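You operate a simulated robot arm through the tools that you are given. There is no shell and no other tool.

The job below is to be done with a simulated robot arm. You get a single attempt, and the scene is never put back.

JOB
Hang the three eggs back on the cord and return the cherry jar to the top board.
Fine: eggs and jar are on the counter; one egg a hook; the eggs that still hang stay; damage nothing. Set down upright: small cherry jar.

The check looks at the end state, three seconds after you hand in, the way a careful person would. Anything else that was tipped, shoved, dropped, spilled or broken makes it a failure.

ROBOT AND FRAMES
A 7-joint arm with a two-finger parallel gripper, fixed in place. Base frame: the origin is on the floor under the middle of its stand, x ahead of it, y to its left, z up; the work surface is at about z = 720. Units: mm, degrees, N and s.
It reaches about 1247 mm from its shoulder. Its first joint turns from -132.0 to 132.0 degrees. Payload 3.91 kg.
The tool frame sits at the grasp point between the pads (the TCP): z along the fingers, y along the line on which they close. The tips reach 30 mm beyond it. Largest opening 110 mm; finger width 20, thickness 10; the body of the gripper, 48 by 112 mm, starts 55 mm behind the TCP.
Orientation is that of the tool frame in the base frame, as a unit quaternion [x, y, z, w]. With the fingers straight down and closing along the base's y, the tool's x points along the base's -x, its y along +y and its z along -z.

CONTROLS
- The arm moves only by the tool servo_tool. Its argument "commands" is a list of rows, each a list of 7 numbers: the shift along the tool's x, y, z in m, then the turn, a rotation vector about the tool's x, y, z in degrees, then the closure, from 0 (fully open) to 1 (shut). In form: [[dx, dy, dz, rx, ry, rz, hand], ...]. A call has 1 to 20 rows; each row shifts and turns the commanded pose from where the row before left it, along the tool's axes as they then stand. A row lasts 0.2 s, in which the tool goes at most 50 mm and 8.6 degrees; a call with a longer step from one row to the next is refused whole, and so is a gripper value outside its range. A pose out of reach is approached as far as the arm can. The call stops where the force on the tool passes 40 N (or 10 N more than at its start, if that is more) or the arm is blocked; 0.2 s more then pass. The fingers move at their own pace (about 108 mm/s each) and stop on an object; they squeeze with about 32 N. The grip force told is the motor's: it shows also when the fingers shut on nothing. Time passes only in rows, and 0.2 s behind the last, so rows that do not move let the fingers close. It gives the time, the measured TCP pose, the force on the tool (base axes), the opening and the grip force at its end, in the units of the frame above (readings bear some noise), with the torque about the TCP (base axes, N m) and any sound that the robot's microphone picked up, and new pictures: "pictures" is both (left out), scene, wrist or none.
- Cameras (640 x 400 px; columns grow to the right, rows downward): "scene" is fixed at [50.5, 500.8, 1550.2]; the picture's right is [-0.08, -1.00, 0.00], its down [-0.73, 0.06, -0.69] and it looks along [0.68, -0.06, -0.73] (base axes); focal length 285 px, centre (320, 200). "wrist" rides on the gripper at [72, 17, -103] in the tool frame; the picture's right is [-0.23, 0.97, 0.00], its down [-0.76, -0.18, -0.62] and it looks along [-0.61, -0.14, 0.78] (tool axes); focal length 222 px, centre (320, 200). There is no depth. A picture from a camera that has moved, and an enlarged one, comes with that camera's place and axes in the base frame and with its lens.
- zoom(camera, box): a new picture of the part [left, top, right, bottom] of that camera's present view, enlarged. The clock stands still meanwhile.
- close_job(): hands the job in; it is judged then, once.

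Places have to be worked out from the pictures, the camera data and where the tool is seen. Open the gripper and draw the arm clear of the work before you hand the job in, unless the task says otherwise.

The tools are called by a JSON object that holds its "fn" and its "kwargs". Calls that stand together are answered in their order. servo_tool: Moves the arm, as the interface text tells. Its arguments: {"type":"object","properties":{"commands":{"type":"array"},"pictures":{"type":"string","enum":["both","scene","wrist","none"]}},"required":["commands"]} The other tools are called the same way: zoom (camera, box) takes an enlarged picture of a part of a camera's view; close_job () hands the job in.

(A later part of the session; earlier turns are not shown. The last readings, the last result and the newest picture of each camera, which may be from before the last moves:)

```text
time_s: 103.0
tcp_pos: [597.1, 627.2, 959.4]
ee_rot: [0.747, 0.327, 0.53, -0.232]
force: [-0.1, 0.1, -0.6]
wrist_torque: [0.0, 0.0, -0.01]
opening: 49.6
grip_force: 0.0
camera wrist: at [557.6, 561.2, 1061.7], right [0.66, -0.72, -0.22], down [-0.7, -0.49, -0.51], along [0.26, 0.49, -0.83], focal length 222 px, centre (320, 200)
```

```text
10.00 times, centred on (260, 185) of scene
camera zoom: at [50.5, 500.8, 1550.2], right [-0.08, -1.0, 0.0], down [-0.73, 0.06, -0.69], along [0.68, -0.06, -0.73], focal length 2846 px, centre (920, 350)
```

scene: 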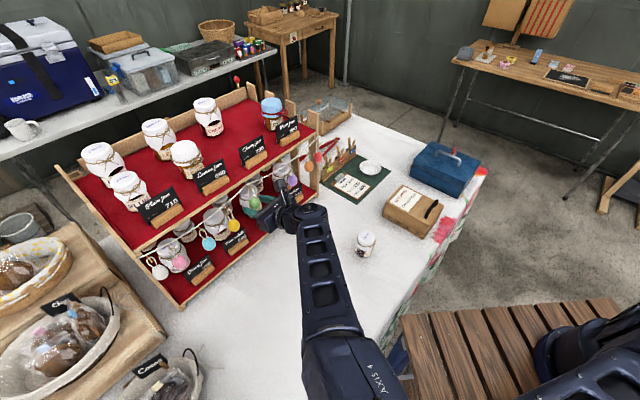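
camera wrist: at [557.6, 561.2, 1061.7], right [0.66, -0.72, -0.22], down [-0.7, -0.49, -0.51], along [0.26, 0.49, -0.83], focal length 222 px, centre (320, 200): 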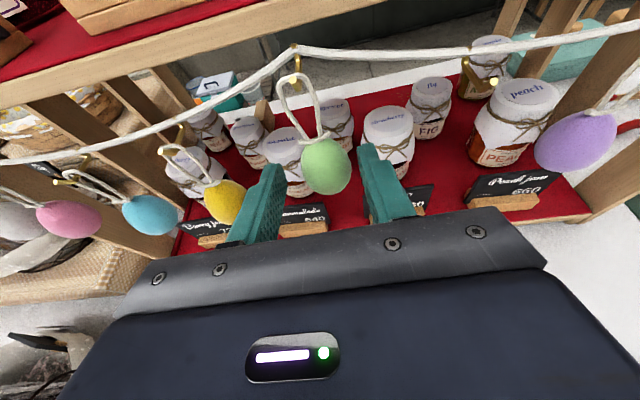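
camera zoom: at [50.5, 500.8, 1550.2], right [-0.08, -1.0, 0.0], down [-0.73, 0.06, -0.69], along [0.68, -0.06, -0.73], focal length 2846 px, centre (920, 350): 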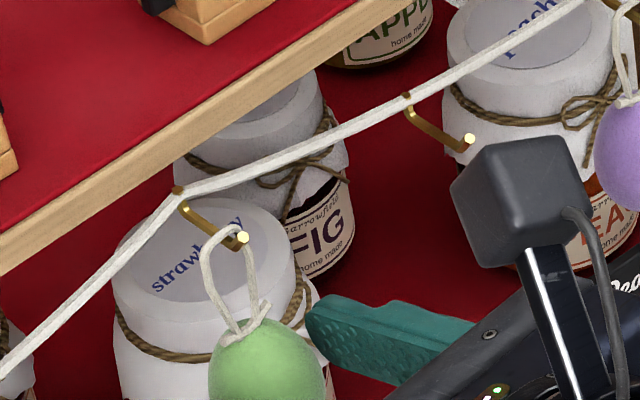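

All three eggs are hung. I'll back out horizontally, then rise to look at the top board from above.

{"fn": "servo_tool", "kwargs": {"commands": [[-0.004, 0, -0.0113, 0, 0, 0, 0.55], [-0.009, 0, -0.0255, 0, 0, 0, 0.55], [-0.009, 0, -0.0255, 0, 0, 0, 0.55], [-0.009, 0, -0.0255, 0, 0, 0, 0.55], [-0.009, 0, -0.0255, 0, 0, 0, 0.55], [0.0456, 0, -0.016, 0, 0, 0, 0.4], [0.0456, 0, -0.016, 0, 0, 0, 0.4], [0.0456, 0, -0.016, 0, 0, 0, 0.4], [0.0456, 0, -0.016, 0, 0, 0, 0.4], [0.0456, 0, -0.016, 0, 0, 0, 0.4], [0.0456, 0, -0.016, 0, 0, 0, 0.4], [0, 0, 0, 0, 0, 0, 0.4], [0, 0, 0, 0, 0, 0, 0.4], [0, 0, 0, 0, 0, 0, 0.4]], "pictures": "both"}}

{"fn": "zoom", "kwargs": {"camera": "scene", "box": [130, 140, 330, 280]}}

{"fn": "zoom", "kwargs": {"camera": "scene", "box": [150, 80, 310, 200]}}

{"fn": "zoom", "kwargs": {"camera": "scene", "box": [340, 220, 400, 265]}}

```text
time_s: 106.0
tcp_pos: [514.3, 541.1, 1249.8]
ee_rot: [0.748, 0.327, 0.53, -0.232]
force: [0.8, -0.6, 0.9]
wrist_torque: [0.01, 0.03, -0.02]
opening: 66.2
grip_force: 0.1
camera wrist: at [476.3, 473.2, 1352.5], right [0.66, -0.72, -0.22], down [-0.7, -0.49, -0.51], along [0.26, 0.49, -0.83], focal length 222 px, centre (320, 200)
```

scene: 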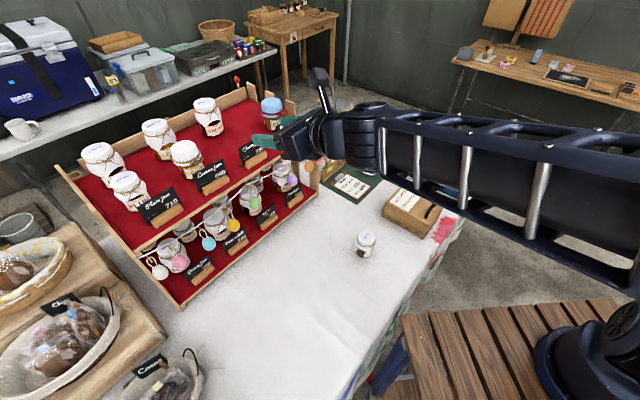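
wrist: 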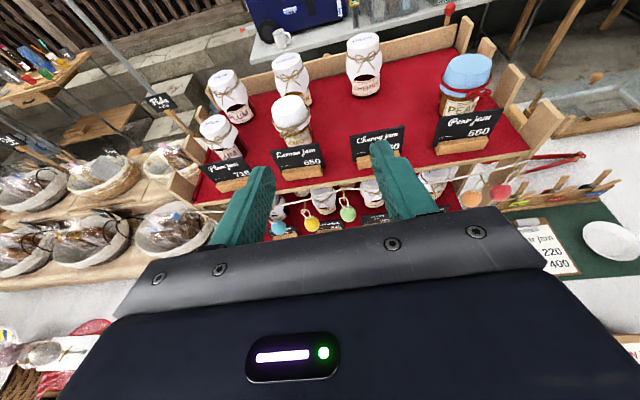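

```text
2.86 times, centred on (230, 210) of scene
camera zoom: at [50.5, 500.8, 1550.2], right [-0.08, -1.0, 0.0], down [-0.73, 0.06, -0.69], along [0.68, -0.06, -0.73], focal length 813 px, centre (577, 171)
```

zoom: 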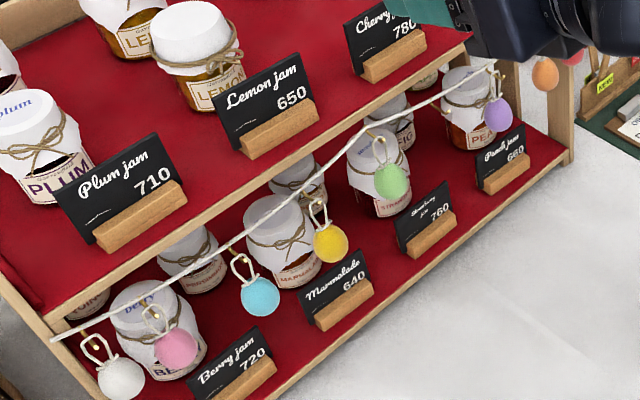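

```text
3.33 times, centred on (230, 140) of scene
camera zoom: at [50.5, 500.8, 1550.2], right [-0.08, -1.0, 0.0], down [-0.73, 0.06, -0.69], along [0.68, -0.06, -0.73], focal length 949 px, centre (620, 400)
```

zoom: 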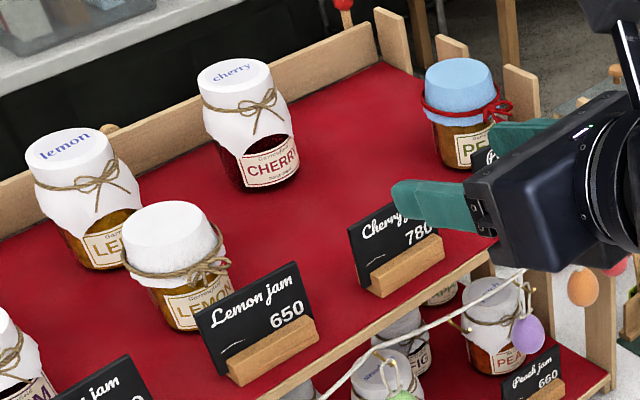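

```text
8.89 times, centred on (370, 242) of scene
camera zoom: at [50.5, 500.8, 1550.2], right [-0.08, -1.0, 0.0], down [-0.73, 0.06, -0.69], along [0.68, -0.06, -0.73], focal length 2530 px, centre (-124, -178)
```

zoom: 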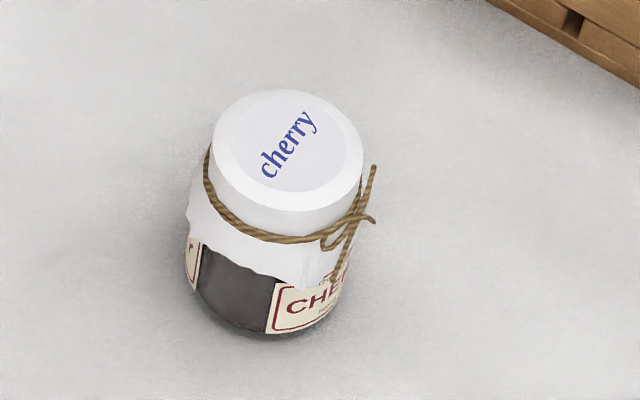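

All eight eggs now hang on separate hooks. Next I'll study the top board around the cherry spot.

{"fn": "zoom", "kwargs": {"camera": "wrist", "box": [180, 20, 540, 220]}}

{"fn": "zoom", "kwargs": {"camera": "wrist", "box": [320, 20, 520, 180]}}

```text
1.78 times, centred on (360, 120) of wrist
camera zoom: at [476.3, 473.2, 1352.5], right [0.66, -0.72, -0.22], down [-0.7, -0.49, -0.51], along [0.26, 0.49, -0.83], focal length 395 px, centre (249, 342)
```

zoom: 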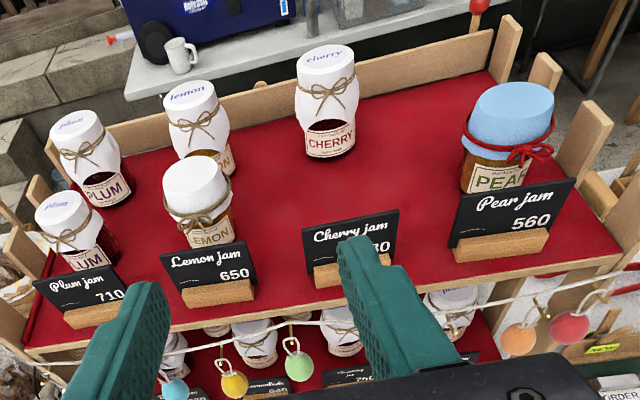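

```text
2.50 times, centred on (420, 100) of wrist
camera zoom: at [476.3, 473.2, 1352.5], right [0.66, -0.72, -0.22], down [-0.7, -0.49, -0.51], along [0.26, 0.49, -0.83], focal length 555 px, centre (70, 450)
```

zoom: 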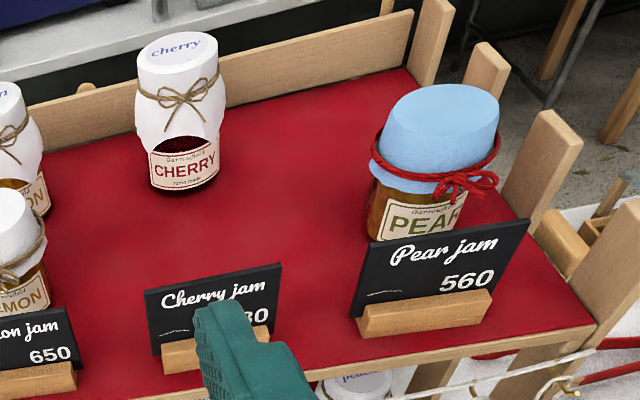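

The gap for the missing cherry jar is in front of the tall cherry jar and behind the "Cherry jam" sign, around (764,695). I'll turn the tool vertical with the camera on the robot side and look down at that spot, which also tests the reach.

{"fn": "servo_tool", "kwargs": {"commands": [[0, 0, 0, 0, -7.83, 0, 0.4], [0, 0, 0, 0, -7.83, 0, 0.4], [0, 0, 0, 0, -7.83, 0, 0.4], [0, 0, 0, 0, -7.83, 0, 0.4], [0, 0, 0, 0, -7.83, 0, 0.4], [0, 0, 0, 0, -7.83, 0, 0.4], [0, 0, 0, 0, -7.83, 0, 0.4], [0, 0, 0, 0, -7.83, 0, 0.4], [0, 0, 0, 0, -7.83, 0, 0.4], [0, 0, 0, 0, 0, -8.4, 0.4], [0, 0, 0, 0, 0, -8.4, 0.4], [0, 0, 0, 0, 0, -8.4, 0.4], [0, 0, 0, 0, 0, -8.4, 0.4], [0, 0, 0, 0, 0, -8.4, 0.4], [0, 0, 0, 0, 0, -8.4, 0.4], [0, 0, 0, 0, 0, -8.4, 0.4], [0, 0, 0, 0, 0, -8.4, 0.4], [0, 0, 0, 0, 0, -8.4, 0.4], [0, 0, 0, 0, 0, -8.4, 0.4], [0, 0, 0, 0, 0, -8.4, 0.4]], "pictures": "none"}}

{"fn": "servo_tool", "kwargs": {"commands": [[0, 0, 0, 0, 0, -8.6, 0.4], [0, 0, 0, 0, 0, -8.6, 0.4], [0, 0, 0, 0, 0, -8.6, 0.4], [0, 0, 0, 0, 0, -8.6, 0.4], [0, 0, 0, 0, 0, -8.6, 0.4], [0, 0, 0, 0, 0, -8.6, 0.4], [0, 0, 0, 0, 0, -8.6, 0.4], [0, 0, 0, 0, 0, -8.6, 0.4], [0, 0, 0, 0, 0, -8.6, 0.4], [0, 0, 0, 0, 0, -8.6, 0.4], [-0.0388, -0.014, 0, 0, 0, 0, 0.4], [-0.0388, -0.014, 0, 0, 0, 0, 0.4], [-0.0388, -0.014, 0, 0, 0, 0, 0.4], [-0.0388, -0.014, 0, 0, 0, 0, 0.4], [-0.0388, -0.014, 0, 0, 0, 0, 0.4], [0, 0, 0, 0, 0, 0, 0.4], [0, 0, 0, 0, 0, 0, 0.4]], "pictures": "both"}}

{"fn": "zoom", "kwargs": {"camera": "wrist", "box": [160, 0, 520, 200]}}

```text
time_s: 110.2
tcp_pos: [442.8, 481.9, 1243.6]
ee_rot: [0.352, 0.904, 0.205, 0.132]
force: [0.8, -1.1, 0.5]
wrist_torque: [0.01, 0.01, 0.04]
opening: 66.2
grip_force: 0.1
out of reach, approached as far as the arm can: row 2, 3, 5, 6, 7, 8, 9
```

```text
time_s: 113.8
tcp_pos: [480.9, 443.8, 1317.0]
ee_rot: [-0.356, 0.899, 0.07, 0.246]
force: [-1.1, 0.6, 0.2]
wrist_torque: [-0.01, -0.02, 0.0]
opening: 66.3
grip_force: 0.0
out of reach, approached as far as the arm can: row 11, 12, 13, 14, 15
camera wrist: at [382.4, 379.3, 1368.5], right [-0.51, 0.86, 0.06], down [0.35, 0.14, 0.93], along [0.78, 0.5, -0.37], focal length 222 px, centre (320, 200)
```

scene: 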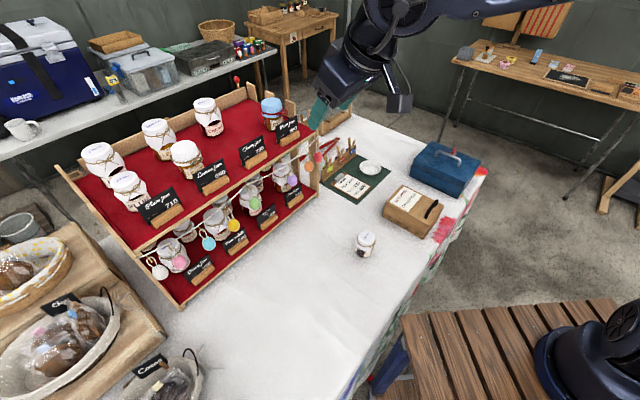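
wrist: 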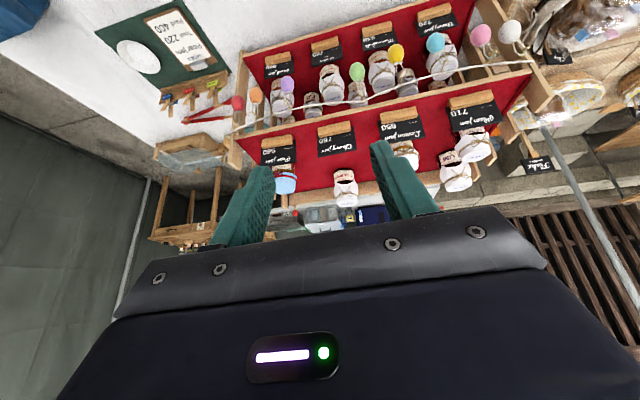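

```text
1.78 times, centred on (340, 100) of wrist
camera zoom: at [382.4, 379.3, 1368.5], right [-0.51, 0.86, 0.06], down [0.35, 0.14, 0.93], along [0.78, 0.5, -0.37], focal length 395 px, centre (284, 378)
```

zoom: 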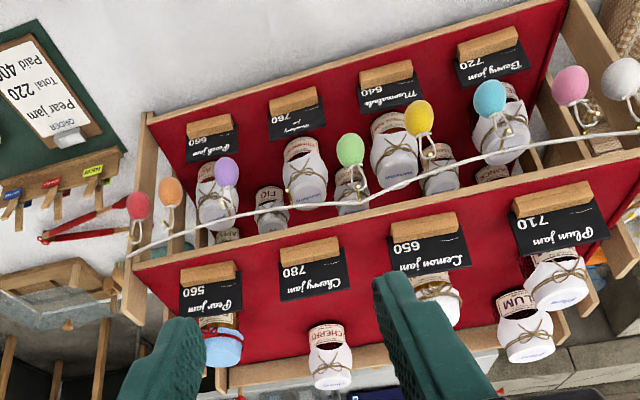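

High vertical poses are out of reach at that radius, so the jar must go onto the top board with a forward-tilted tool. I'll swing the tool back to face the shelf and test a tilted pose over the target spot.

{"fn": "servo_tool", "kwargs": {"commands": [[0, 0, 0, 0, 0, 8.6, 0.4], [0, 0, 0, 0, 0, 8.6, 0.4], [0, 0, 0, 0, 0, 8.6, 0.4], [0, 0, 0, 0, 0, 8.6, 0.4], [0, 0, 0, 0, 0, 8.6, 0.4], [0, 0, 0, 0, 0, 8.6, 0.4], [0, 0, 0, 0, 0, 8.6, 0.4], [0, 0, 0, 0, 0, 8.6, 0.4], [0, 0, 0, 0, 0, 8.6, 0.4], [0, 0, 0, 0, 0, 8.6, 0.4], [0, 0, 0, 0, 0, 8.6, 0.4], [0, 0, 0, 0, 0, 8.6, 0.4], [0, 0, 0, 0, 0, 8.6, 0.4], [0, 0, 0, 0, 0, 8.6, 0.4], [0, 0, 0, 0, 0, 8.6, 0.4], [0, 0, 0, 0, 0, 8.6, 0.4], [0, 0, 0, 0, 0, 8.6, 0.4], [0, 0, 0, 0, 0, 8.6, 0.4], [0, 0, 0, 0, 0, 8.6, 0.4], [0, 0, 0, 0, 0, 8.6, 0.4]], "pictures": "none"}}

{"fn": "servo_tool", "kwargs": {"commands": [[0, 0, 0, 0, 0, 8, 0.4], [0, 0, 0, 0, 7.5, 0, 0.4], [0, 0, 0, 0, 7.5, 0, 0.4], [0, 0, 0, 0, 7.5, 0, 0.4], [0, 0, 0, 0, 7.5, 0, 0.4], [0, 0, 0, 0, 0, 0, 0.4], [0, 0, 0, 0, 0, 0, 0.4]], "pictures": "both"}}

```text
time_s: 118.0
tcp_pos: [481.9, 441.3, 1316.2]
ee_rot: [0.875, 0.418, 0.239, -0.045]
force: [0.0, 0.2, 0.3]
wrist_torque: [0.01, 0.02, 0.01]
opening: 65.9
grip_force: 0.0
```

```text
time_s: 119.6
tcp_pos: [478.7, 441.2, 1316.2]
ee_rot: [0.81, 0.33, 0.46, -0.152]
force: [0.6, -0.4, 0.0]
wrist_torque: [0.0, 0.01, -0.02]
opening: 66.1
grip_force: 0.1
camera wrist: at [449.9, 400.4, 1432.8], right [0.58, -0.81, -0.14], down [-0.8, -0.51, -0.33], along [0.19, 0.3, -0.94], focal length 222 px, centre (320, 200)
```

scene: 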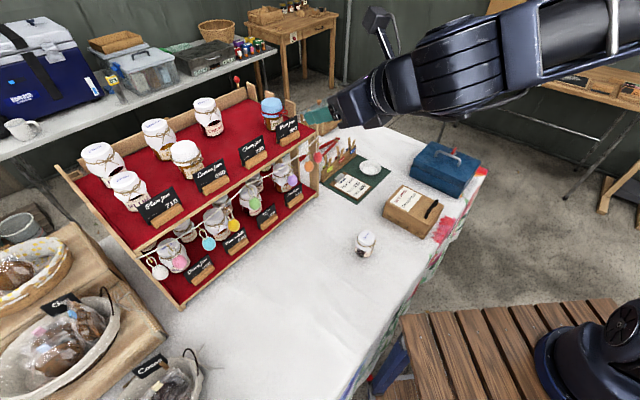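
wrist: 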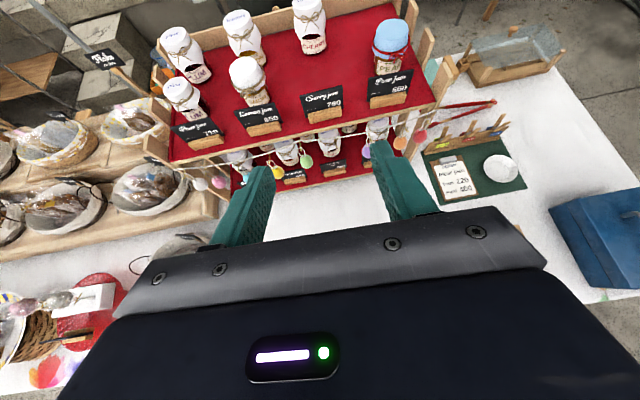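

The tool now faces the shelf at 58° tilt. I'll level the small roll and test reaching a point above the target spot at z≈1180, well above all the jar tops.

{"fn": "servo_tool", "kwargs": {"commands": [[0, 0, 0, 0, 0, 3.9, 0.4], [0.0087, -0.0008, 0.0396, 0, 0, 0, 0.4], [0.0087, -0.0008, 0.0396, 0, 0, 0, 0.4], [0.0087, -0.0008, 0.0396, 0, 0, 0, 0.4], [0.0087, -0.0008, 0.0396, 0, 0, 0, 0.4], [0.0087, -0.0008, 0.0396, 0, 0, 0, 0.4], [0.0087, -0.0008, 0.0396, 0, 0, 0, 0.4], [0.0087, -0.0008, 0.0396, 0, 0, 0, 0.4], [0, 0, 0, 0, 0, 0, 0.4], [0, 0, 0, 0, 0, 0, 0.4]], "pictures": "both"}}

{"fn": "zoom", "kwargs": {"camera": "wrist", "box": [160, 0, 560, 220]}}

```text
time_s: 121.8
tcp_pos: [681.9, 620.8, 1221.5]
ee_rot: [0.821, 0.303, 0.454, -0.167]
force: [-0.6, 0.0, 0.0]
wrist_torque: [0.01, 0.0, 0.0]
opening: 66.1
grip_force: 0.1
camera wrist: at [653.6, 575.2, 1337.2], right [0.54, -0.82, -0.19], down [-0.82, -0.47, -0.32], along [0.17, 0.33, -0.93], focal length 222 px, centre (320, 200)
```

scene: 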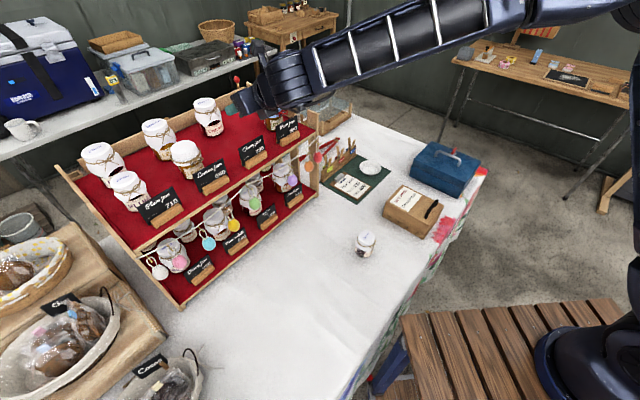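
wrist: 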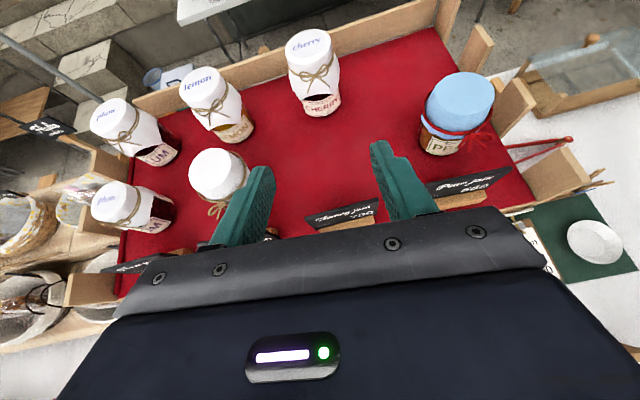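

```text
1.60 times, centred on (360, 110) of wrist
camera zoom: at [653.6, 575.2, 1337.2], right [0.54, -0.82, -0.19], down [-0.82, -0.47, -0.32], along [0.17, 0.33, -0.93], focal length 355 px, centre (256, 344)
```

zoom: 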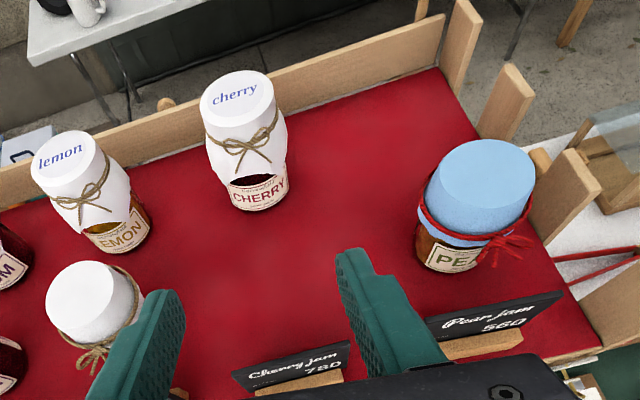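

The tilted pose reaches over the board without trouble. I'll extend to directly above the target (767,693), first at z≈1130, to confirm reach and judge clearances.

{"fn": "servo_tool", "kwargs": {"commands": [[-0.0044, 0.0001, 0.0357, 0, 0, 0, 0.4], [-0.0044, 0.0001, 0.0357, 0, 0, 0, 0.4], [-0.0044, 0.0001, 0.0357, 0, 0, 0, 0.4], [-0.0044, 0.0001, 0.0357, 0, 0, 0, 0.4], [0, 0, 0, 0, 0, 0, 0.4], [0, 0, 0, 0, 0, 0, 0.4]], "pictures": "both"}}

{"fn": "zoom", "kwargs": {"camera": "scene", "box": [150, 60, 330, 180]}}

```text
time_s: 123.2
tcp_pos: [767.3, 692.0, 1130.0]
ee_rot: [0.821, 0.302, 0.455, -0.167]
force: [0.1, 0.4, 0.0]
wrist_torque: [0.03, 0.01, 0.0]
opening: 66.0
grip_force: 0.1
camera wrist: at [739.0, 646.0, 1245.2], right [0.54, -0.82, -0.19], down [-0.82, -0.47, -0.32], along [0.17, 0.33, -0.93], focal length 222 px, centre (320, 200)
```

scene: 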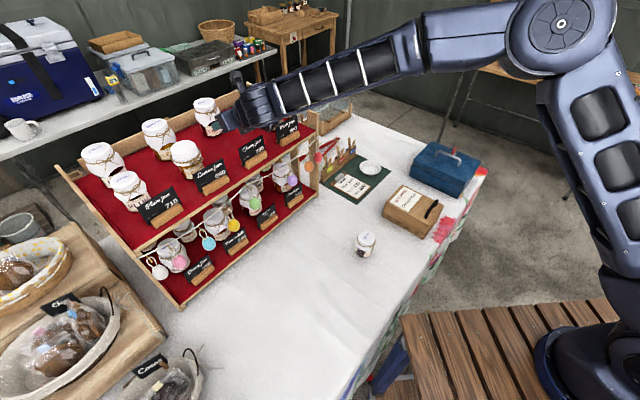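
wrist: 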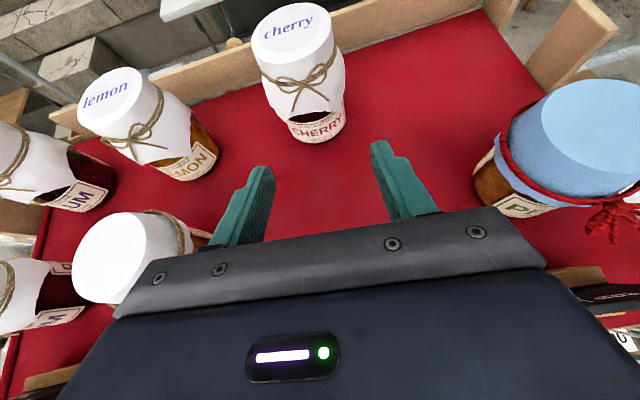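

```text
3.33 times, centred on (240, 120) of scene
camera zoom: at [50.5, 500.8, 1550.2], right [-0.08, -1.0, 0.0], down [-0.73, 0.06, -0.69], along [0.68, -0.06, -0.73], focal length 949 px, centre (587, 467)
```

zoom: 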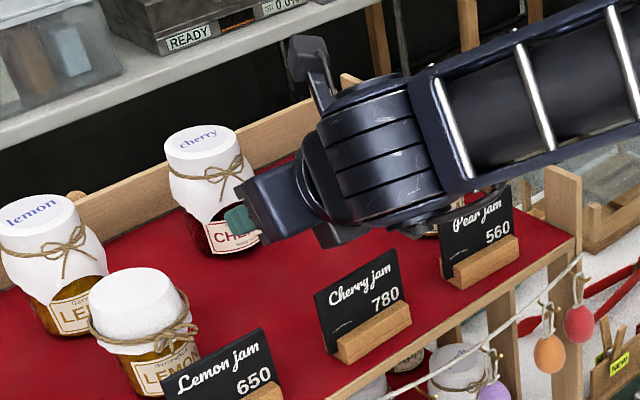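

Reach at the target is fine at 58° tilt, with good clearance to the pear and lemon jars. Now I'll back out and go down to the counter in front of the small jar, to see whether the same tilt works there.

{"fn": "servo_tool", "kwargs": {"commands": [[0, 0, -0.05, 0, 0, 0, 0.3], [0, 0, -0.05, 0, 0, 0, 0.3], [0, 0, -0.05, 0, 0, 0, 0.3], [-0.0415, 0.0151, -0.0132, 0, 0, 0, 0.3], [-0.0415, 0.0151, -0.0132, 0, 0, 0, 0.3], [-0.0415, 0.0151, -0.0132, 0, 0, 0, 0.3], [-0.0415, 0.0151, -0.0132, 0, 0, 0, 0.3], [-0.0415, 0.0151, -0.0132, 0, 0, 0, 0.3], [-0.0415, 0.0151, -0.0132, 0, 0, 0, 0.3], [-0.0415, 0.0151, -0.0132, 0, 0, 0, 0.3], [-0.0415, 0.0151, -0.0132, 0, 0, 0, 0.3], [-0.0415, 0.0151, -0.0132, 0, 0, 0, 0.3], [-0.0415, 0.0151, -0.0132, 0, 0, 0, 0.3], [-0.0415, 0.0151, -0.0132, 0, 0, 0, 0.3], [0, 0, 0, 0, 0, 0, 0.3], [0, 0, 0, 0, 0, 0, 0.3]], "pictures": "both"}}

{"fn": "zoom", "kwargs": {"camera": "wrist", "box": [220, 0, 420, 160]}}

```text
time_s: 126.6
tcp_pos: [548.7, 297.3, 898.9]
ee_rot: [0.821, 0.302, 0.454, -0.167]
force: [-0.6, 0.2, 0.7]
wrist_torque: [-0.01, 0.0, 0.04]
opening: 77.0
grip_force: 0.0
out of reach, approached as far as the arm can: row 12, 13, 14
camera wrist: at [521.4, 251.8, 1014.6], right [0.54, -0.82, -0.19], down [-0.82, -0.47, -0.32], along [0.17, 0.33, -0.93], focal length 222 px, centre (320, 200)
```

scene: 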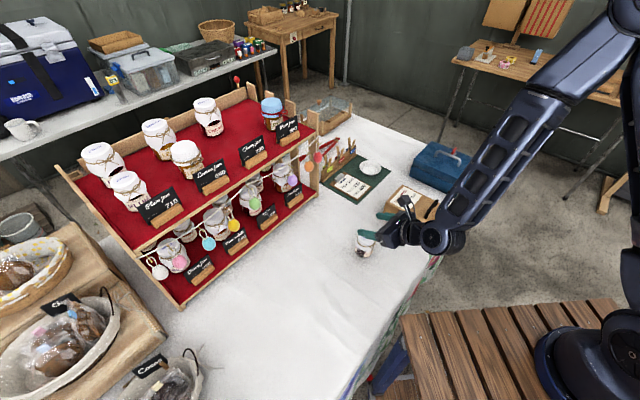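
wrist: 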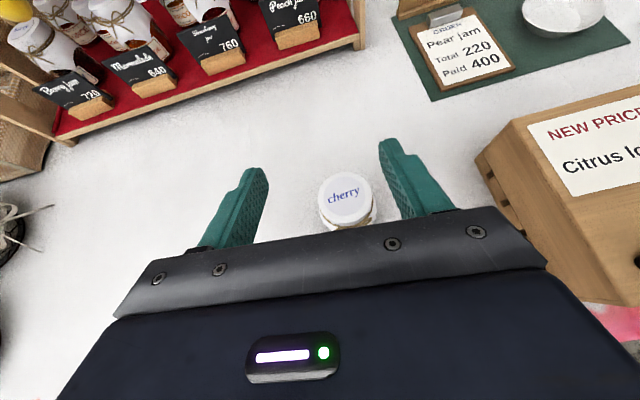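

```text
2.50 times, centred on (320, 80) of wrist
camera zoom: at [521.4, 251.8, 1014.6], right [0.54, -0.82, -0.19], down [-0.82, -0.47, -0.32], along [0.17, 0.33, -0.93], focal length 555 px, centre (320, 500)
```

zoom: 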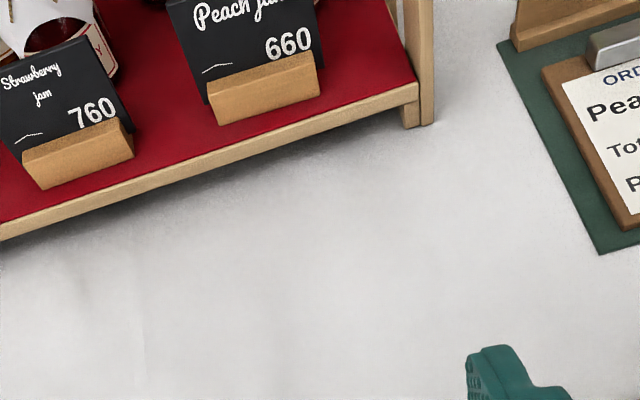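

At 58° the arm is folded to its limit near the jar. A 42° tilt should work at both ends and also gives more clearance over the sign. The jar sits at about (578,307), roughly 78 mm tall and 57 mm wide. I'll re-tilt to 42° and hover above it.

{"fn": "servo_tool", "kwargs": {"commands": [[0, 0, 0, 0, -8, 0, 0.2], [0, 0, 0, 0, -8, 0, 0.2], [0.0026, 0.0116, 0.0278, 0, 0, 0, 0.2], [0, 0, 0, 0, 0, 0, 0.2], [0, 0, 0, 0, 0, 0, 0.2], [0, 0, 0, 0, 0, 0, 0.2]], "pictures": "both"}}

{"fn": "zoom", "kwargs": {"camera": "wrist", "box": [220, 80, 440, 240]}}

{"fn": "zoom", "kwargs": {"camera": "scene", "box": [330, 190, 430, 270]}}

```text
time_s: 128.0
tcp_pos: [571.6, 301.0, 878.8]
ee_rot: [0.876, 0.322, 0.337, -0.124]
force: [0.7, 0.2, -0.5]
wrist_torque: [-0.01, 0.0, 0.0]
opening: 88.0
grip_force: 0.0
camera wrist: at [569.6, 278.5, 1003.5], right [0.5, -0.85, -0.15], down [-0.86, -0.5, -0.05], along [-0.04, 0.15, -0.99], focal length 222 px, centre (320, 200)
```

scene: 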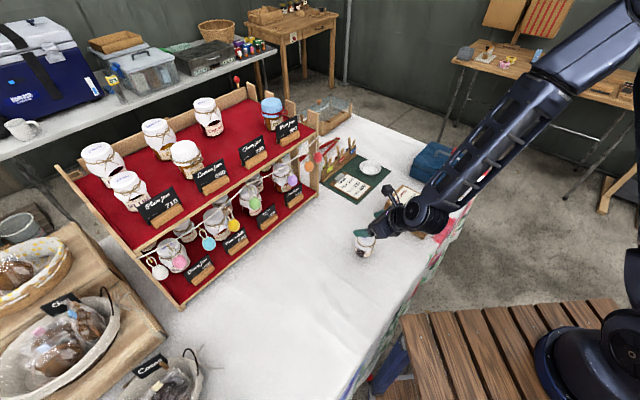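
wrist: 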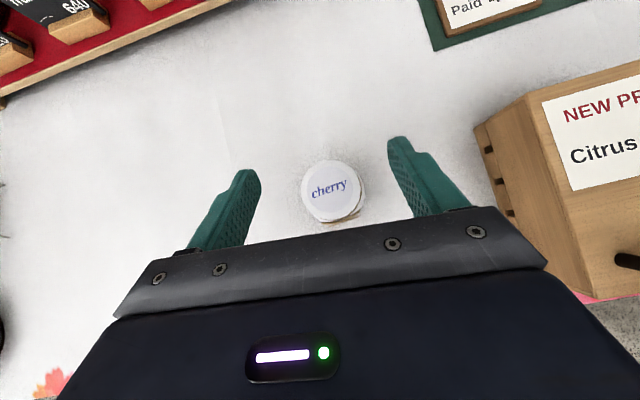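

```text
2.50 times, centred on (330, 160) of wrist
camera zoom: at [569.6, 278.5, 1003.5], right [0.5, -0.85, -0.15], down [-0.86, -0.5, -0.05], along [-0.04, 0.15, -0.99], focal length 555 px, centre (295, 300)
```

zoom: 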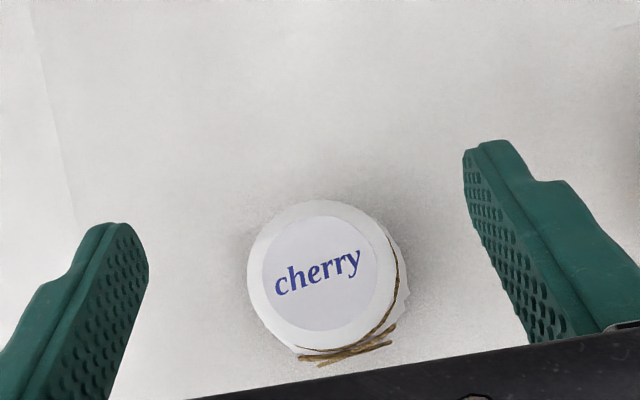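

```text
5.00 times, centred on (380, 230) of scene
camera zoom: at [50.5, 500.8, 1550.2], right [-0.08, -1.0, 0.0], down [-0.73, 0.06, -0.69], along [0.68, -0.06, -0.73], focal length 1423 px, centre (20, 50)
```

zoom: 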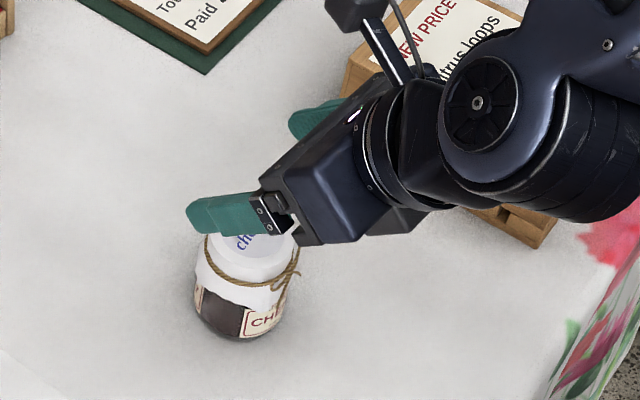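

The 42° pose works here, and the jar centre measures (576,308). I'll descend vertically so the fingers straddle it, with TCP at about z = 774.

{"fn": "servo_tool", "kwargs": {"commands": [[-0.0176, -0.0006, 0.0195, 0, 0, 0, 0.2], [-0.0176, -0.0006, 0.0195, 0, 0, 0, 0.2], [-0.0176, -0.0006, 0.0195, 0, 0, 0, 0.2], [-0.0176, -0.0006, 0.0194, 0, 0, 0, 0.2], [0, 0, 0, 0, 0, 0, 0.2], [0, 0, 0, 0, 0, 0, 0.2], [0, 0, 0, 0, 0, 0, 0.2]], "pictures": "both"}}

{"fn": "zoom", "kwargs": {"camera": "wrist", "box": [220, 80, 440, 240]}}

{"fn": "zoom", "kwargs": {"camera": "scene", "box": [330, 190, 430, 270]}}

```text
time_s: 129.6
tcp_pos: [568.9, 301.8, 773.6]
ee_rot: [0.876, 0.322, 0.337, -0.124]
force: [0.7, 0.3, 0.1]
wrist_torque: [0.0, -0.01, 0.0]
opening: 87.9
grip_force: 0.1
camera wrist: at [567.5, 279.0, 899.2], right [0.5, -0.85, -0.15], down [-0.86, -0.5, -0.05], along [-0.04, 0.15, -0.99], focal length 222 px, centre (320, 200)
```

scene: 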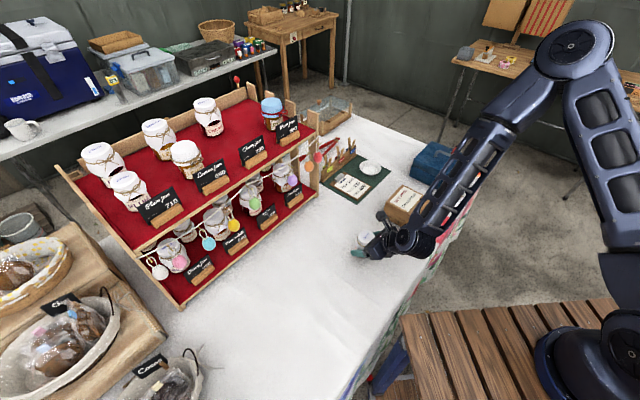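
wrist: 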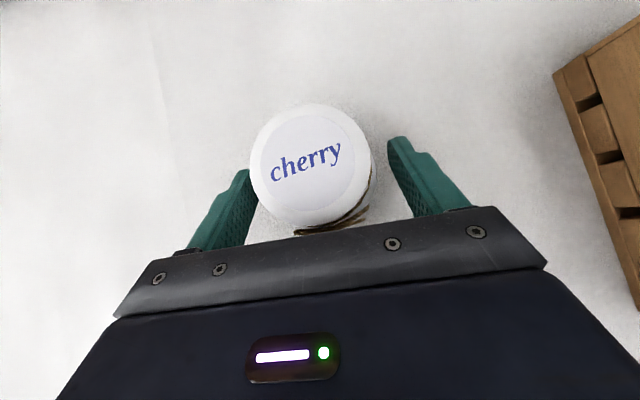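

```text
2.50 times, centred on (330, 160) of wrist
camera zoom: at [567.5, 279.0, 899.2], right [0.5, -0.85, -0.15], down [-0.86, -0.5, -0.05], along [-0.04, 0.15, -0.99], focal length 555 px, centre (295, 300)
```

zoom: 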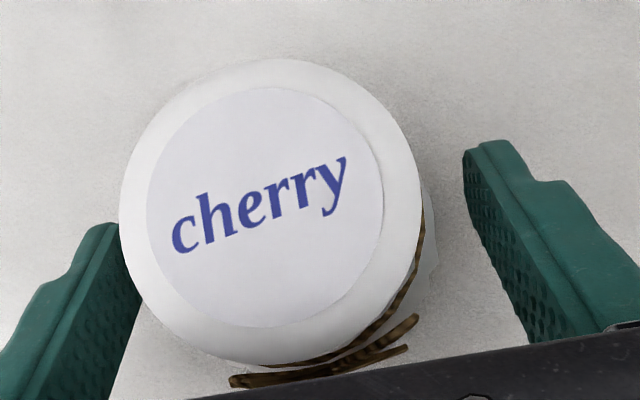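

```text
5.00 times, centred on (380, 230) of scene
camera zoom: at [50.5, 500.8, 1550.2], right [-0.08, -1.0, 0.0], down [-0.73, 0.06, -0.69], along [0.68, -0.06, -0.73], focal length 1423 px, centre (20, 50)
```

zoom: 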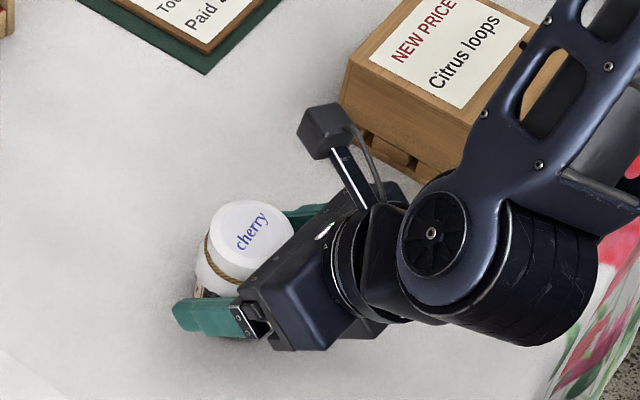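

The jar is centred between the fingers, under 1 mm off, with its bow facing the robot, clear of the pads. Closing and lifting straight up.

{"fn": "servo_tool", "kwargs": {"commands": [[0, 0.0005, 0, 0, 0, 0, 0.4], [0, 0, 0, 0, 0, 0, 0.6], [0, 0, 0, 0, 0, 0, 1], [0, 0, 0, 0, 0, 0, 1], [0, 0, 0, 0, 0, 0, 1], [0.0067, 0, -0.0074, 0, 0, 0, 1], [0.0268, 0, -0.0297, 0, 0, 0, 1], [0.0268, 0, -0.0297, 0, 0, 0, 1], [0, 0, 0, 0, 0, 0, 1], [0, 0, 0, 0, 0, 0, 1]], "pictures": "both"}}

{"fn": "zoom", "kwargs": {"camera": "wrist", "box": [220, 80, 440, 240]}}

{"fn": "zoom", "kwargs": {"camera": "scene", "box": [330, 190, 430, 270]}}

```text
time_s: 131.8
tcp_pos: [572.7, 302.9, 864.2]
ee_rot: [0.876, 0.322, 0.337, -0.124]
force: [0.0, -0.1, -3.3]
wrist_torque: [-0.04, 0.01, 0.01]
opening: 62.9
grip_force: 32.0
camera wrist: at [569.8, 279.2, 988.7], right [0.5, -0.85, -0.15], down [-0.86, -0.5, -0.05], along [-0.04, 0.15, -0.99], focal length 222 px, centre (320, 200)
```

scene: 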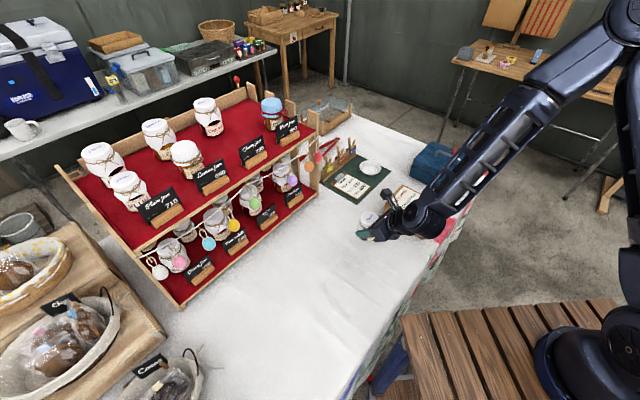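
wrist: 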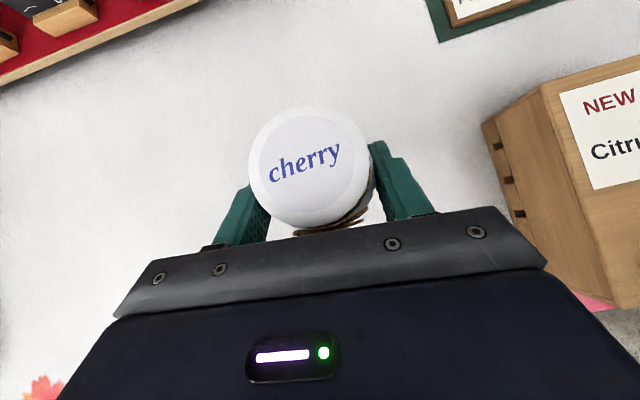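

```text
2.50 times, centred on (330, 160) of wrist
camera zoom: at [569.8, 279.2, 988.7], right [0.5, -0.85, -0.15], down [-0.86, -0.5, -0.05], along [-0.04, 0.15, -0.99], focal length 555 px, centre (295, 300)
```

zoom: 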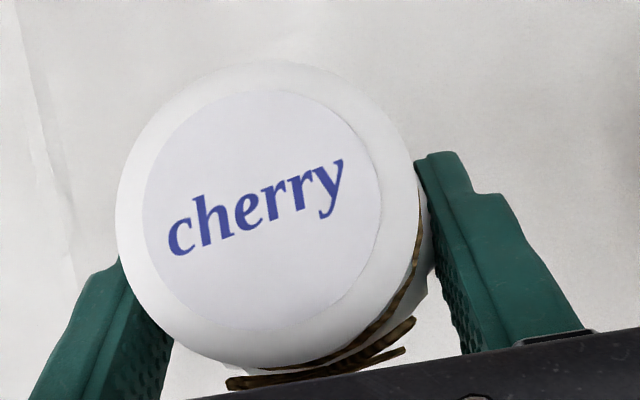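

```text
5.00 times, centred on (380, 230) of scene
camera zoom: at [50.5, 500.8, 1550.2], right [-0.08, -1.0, 0.0], down [-0.73, 0.06, -0.69], along [0.68, -0.06, -0.73], focal length 1423 px, centre (20, 50)
```

zoom: 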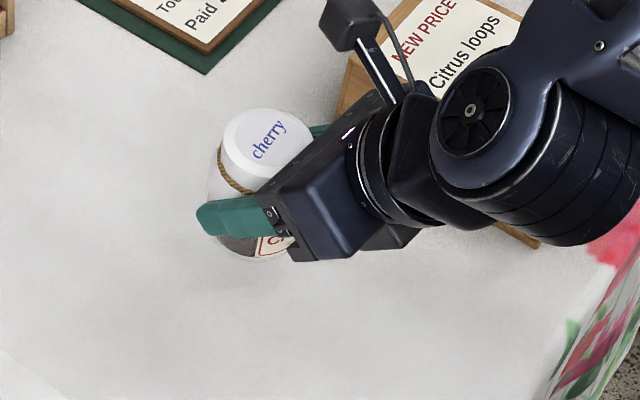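

The jar is held upright at about 0.33 kg, with its bottom about 54 mm below the TCP. I'll raise it in front of the shelf and bring it up toward the top board.

{"fn": "servo_tool", "kwargs": {"commands": [[0.0345, -0.0162, -0.0218, 0, 0, 0, 1], [0.0345, -0.0162, -0.0218, 0, 0, 0, 1], [0.0345, -0.0162, -0.0218, 0, 0, 0, 1], [0.0345, -0.0162, -0.0218, 0, 0, 0, 1], [0.0345, -0.0162, -0.0218, 0, 0, 0, 1], [0.0345, -0.0162, -0.0218, 0, 0, 0, 1], [0.0351, -0.014, 0.0102, 0, 0, 0, 1], [0.0351, -0.014, 0.0102, 0, 0, 0, 1], [0.0351, -0.014, 0.0102, 0, 0, 0, 1], [0, 0, 0, 0, 0, 0, 1], [0, 0, 0, 0, 0, 0, 1]], "pictures": "both"}}

```text
time_s: 134.2
tcp_pos: [605.3, 514.8, 1147.8]
ee_rot: [0.876, 0.323, 0.337, -0.124]
force: [-0.2, 0.3, -3.5]
wrist_torque: [-0.05, 0.0, 0.0]
opening: 62.7
grip_force: 31.9
camera wrist: at [602.9, 491.2, 1273.4], right [0.5, -0.85, -0.15], down [-0.86, -0.5, -0.05], along [-0.04, 0.15, -0.99], focal length 222 px, centre (320, 200)
```

scene: 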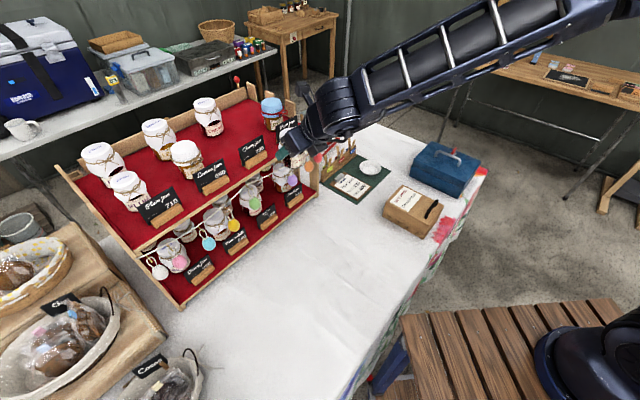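
wrist: 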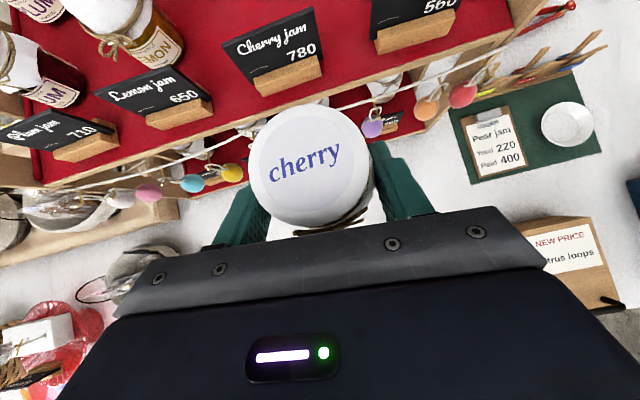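

All good, no reach limits so far. Continuing up to z≈1185 and over the front edge above the cherry sign.

{"fn": "servo_tool", "kwargs": {"commands": [[0.0375, -0.0128, 0.0088, 0, 0, 0, 1], [0.0375, -0.0128, 0.0088, 0, 0, 0, 1], [0.0309, -0.0027, 0.0279, 0, 0, 0, 1], [0.0309, -0.0027, 0.0279, 0, 0, 0, 1], [0, 0, 0, 0, 0, 0, 1], [0, 0, 0, 0, 0, 0, 1]], "pictures": "both"}}

{"fn": "zoom", "kwargs": {"camera": "scene", "box": [180, 70, 340, 190]}}

```text
time_s: 135.6
tcp_pos: [701.2, 637.0, 1184.2]
ee_rot: [0.877, 0.322, 0.336, -0.123]
force: [0.2, 0.6, -2.6]
wrist_torque: [-0.02, 0.02, 0.03]
opening: 62.6
grip_force: 31.8
camera wrist: at [698.7, 612.2, 1309.0], right [0.5, -0.85, -0.15], down [-0.86, -0.5, -0.05], along [-0.04, 0.15, -0.99], focal length 222 px, centre (320, 200)
```

scene: 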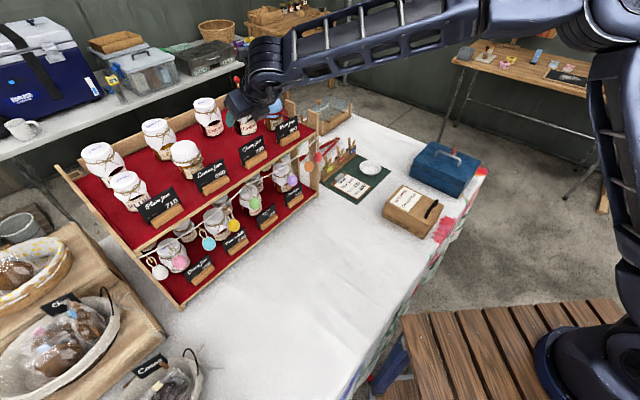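
wrist: 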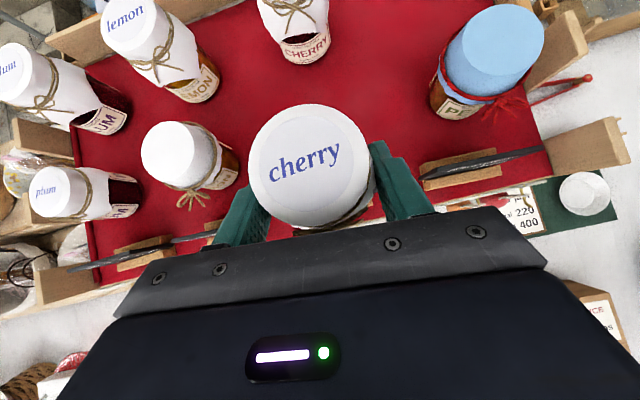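

```text
3.33 times, centred on (260, 130) of scene
camera zoom: at [50.5, 500.8, 1550.2], right [-0.08, -1.0, 0.0], down [-0.73, 0.06, -0.69], along [0.68, -0.06, -0.73], focal length 949 px, centre (520, 433)
```

zoom: 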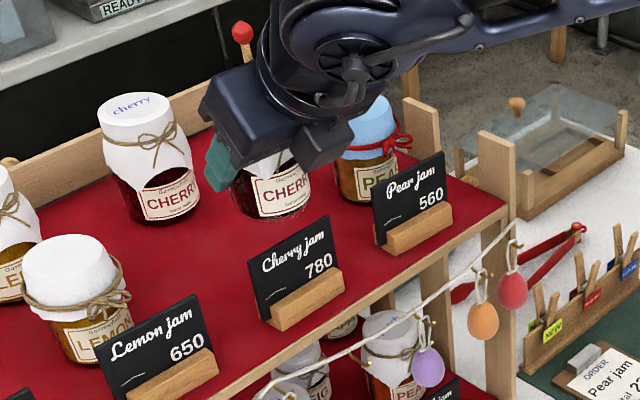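

Over the board with good clearance. Now forward to above the target spot at (760,688), then down until the jar bottom is about 20 mm above the board.

{"fn": "servo_tool", "kwargs": {"commands": [[0.0246, -0.0008, 0.0248, 0, 0, 0, 1], [0.0246, -0.0008, 0.0248, 0, 0, 0, 1], [0, 0, 0, 0, 0, 0, 1], [-0.0178, 0, 0.0199, 0, 0, 0, 1], [-0.0178, 0, 0.0199, 0, 0, 0, 1], [-0.0178, 0, 0.0199, 0, 0, 0, 1], [0, 0, 0, 0, 0, 0, 1], [0, 0, 0, 0, 0, 0, 1]], "pictures": "both"}}

{"fn": "zoom", "kwargs": {"camera": "scene", "box": [180, 70, 340, 190]}}

{"fn": "zoom", "kwargs": {"camera": "wrist", "box": [100, 0, 540, 260]}}

```text
time_s: 137.4
tcp_pos: [756.8, 684.6, 1100.4]
ee_rot: [0.876, 0.323, 0.336, -0.123]
force: [-0.3, -0.7, -3.5]
wrist_torque: [-0.06, 0.01, 0.01]
opening: 62.8
grip_force: 32.3
camera wrist: at [754.6, 660.6, 1225.9], right [0.5, -0.85, -0.15], down [-0.86, -0.5, -0.05], along [-0.04, 0.15, -0.99], focal length 222 px, centre (320, 200)
```

scene: 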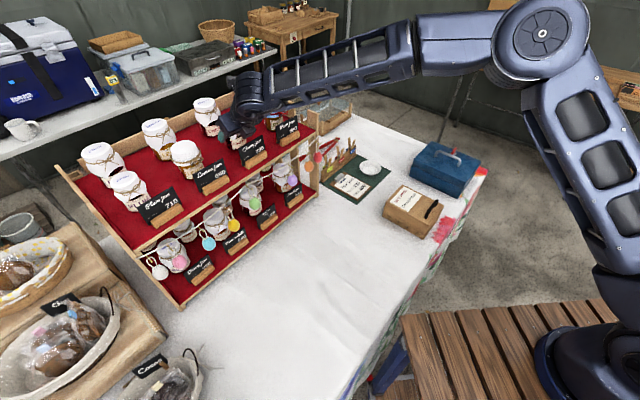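
wrist: 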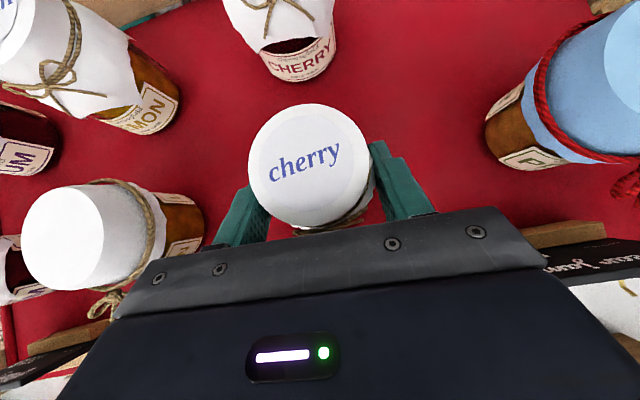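

```text
3.33 times, centred on (260, 130) of scene
camera zoom: at [50.5, 500.8, 1550.2], right [-0.08, -1.0, 0.0], down [-0.73, 0.06, -0.69], along [0.68, -0.06, -0.73], focal length 949 px, centre (520, 433)
```

zoom: 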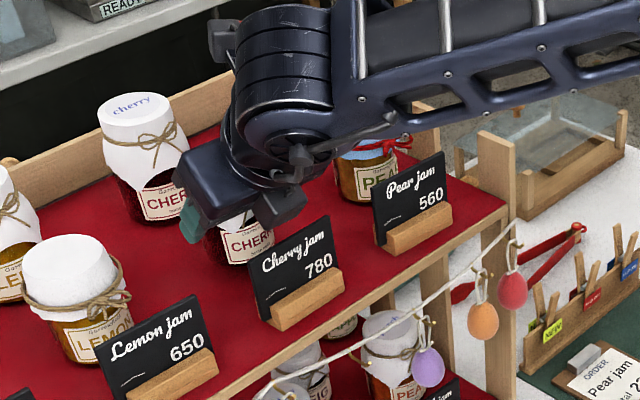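

```text
1.45 times, centred on (320, 130) of wrist
camera zoom: at [754.6, 660.6, 1225.9], right [0.5, -0.85, -0.15], down [-0.86, -0.5, -0.05], along [-0.04, 0.15, -0.99], focal length 323 px, centre (320, 302)
```

zoom: 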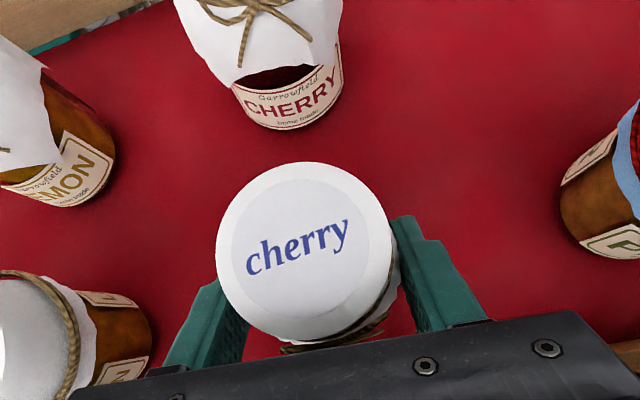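

Clearances look good all round. I'll lower 14 mm and then feel for the board in small steps.

{"fn": "servo_tool", "kwargs": {"commands": [[-0.0047, 0, 0.0052, 0, 0, 0, 1], [-0.0047, 0, 0.0052, 0, 0, 0, 1], [0, 0, 0, 0, 0, 0, 1], [0, 0, 0, 0, 0, 0, 1]], "pictures": "none"}}

{"fn": "servo_tool", "kwargs": {"commands": [[-0.002, 0, 0.0022, 0, 0, 0, 1], [0, 0, 0, 0, 0, 0, 1]], "pictures": "none"}}

{"fn": "servo_tool", "kwargs": {"commands": [[-0.002, 0, 0.0022, 0, 0, 0, 1], [0, 0, 0, 0, 0, 0, 1]], "pictures": "both"}}

{"fn": "zoom", "kwargs": {"camera": "scene", "box": [200, 90, 290, 160]}}

```text
time_s: 138.4
tcp_pos: [755.6, 684.8, 1089.3]
ee_rot: [0.875, 0.323, 0.338, -0.125]
force: [4.7, 2.9, 18.8]
wrist_torque: [-0.12, 0.08, 0.03]
opening: 62.8
grip_force: 32.5
```

```text
time_s: 139.0
tcp_pos: [755.2, 684.5, 1086.0]
ee_rot: [0.876, 0.322, 0.338, -0.124]
force: [8.3, 5.6, 37.5]
wrist_torque: [-0.71, 0.65, -0.08]
opening: 62.9
grip_force: 32.1
```

```text
time_s: 139.6
tcp_pos: [755.6, 683.5, 1075.9]
ee_rot: [0.877, 0.322, 0.334, -0.122]
force: [0.6, -0.4, -2.8]
wrist_torque: [0.01, 0.05, 0.01]
opening: 58.8
grip_force: 32.0
camera wrist: at [753.6, 659.8, 1201.3], right [0.5, -0.85, -0.15], down [-0.86, -0.5, -0.04], along [-0.04, 0.15, -0.99], focal length 222 px, centre (320, 200)
```

scene: 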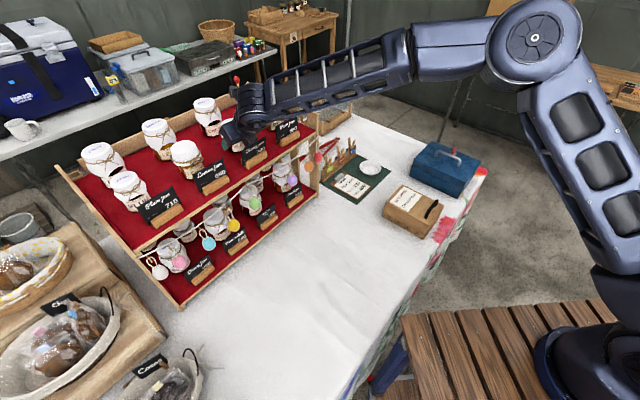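
wrist: 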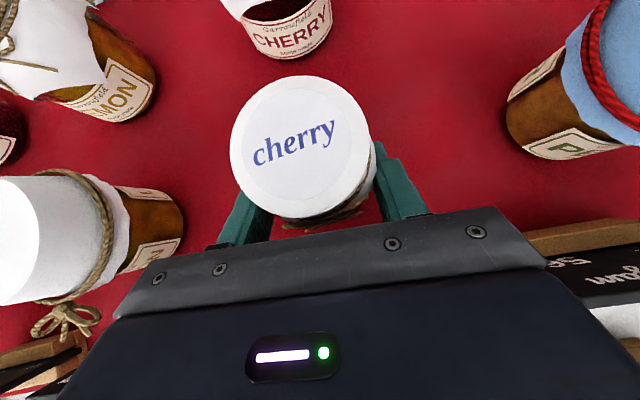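

```text
5.71 times, centred on (245, 125) of scene
camera zoom: at [50.5, 500.8, 1550.2], right [-0.08, -1.0, 0.0], down [-0.73, 0.06, -0.69], along [0.68, -0.06, -0.73], focal length 1626 px, centre (749, 629)
```

zoom: 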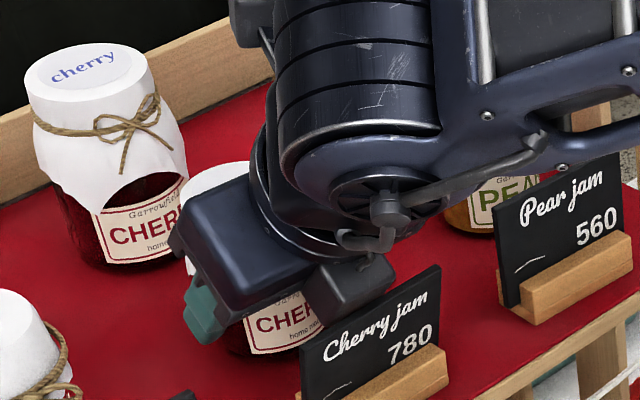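

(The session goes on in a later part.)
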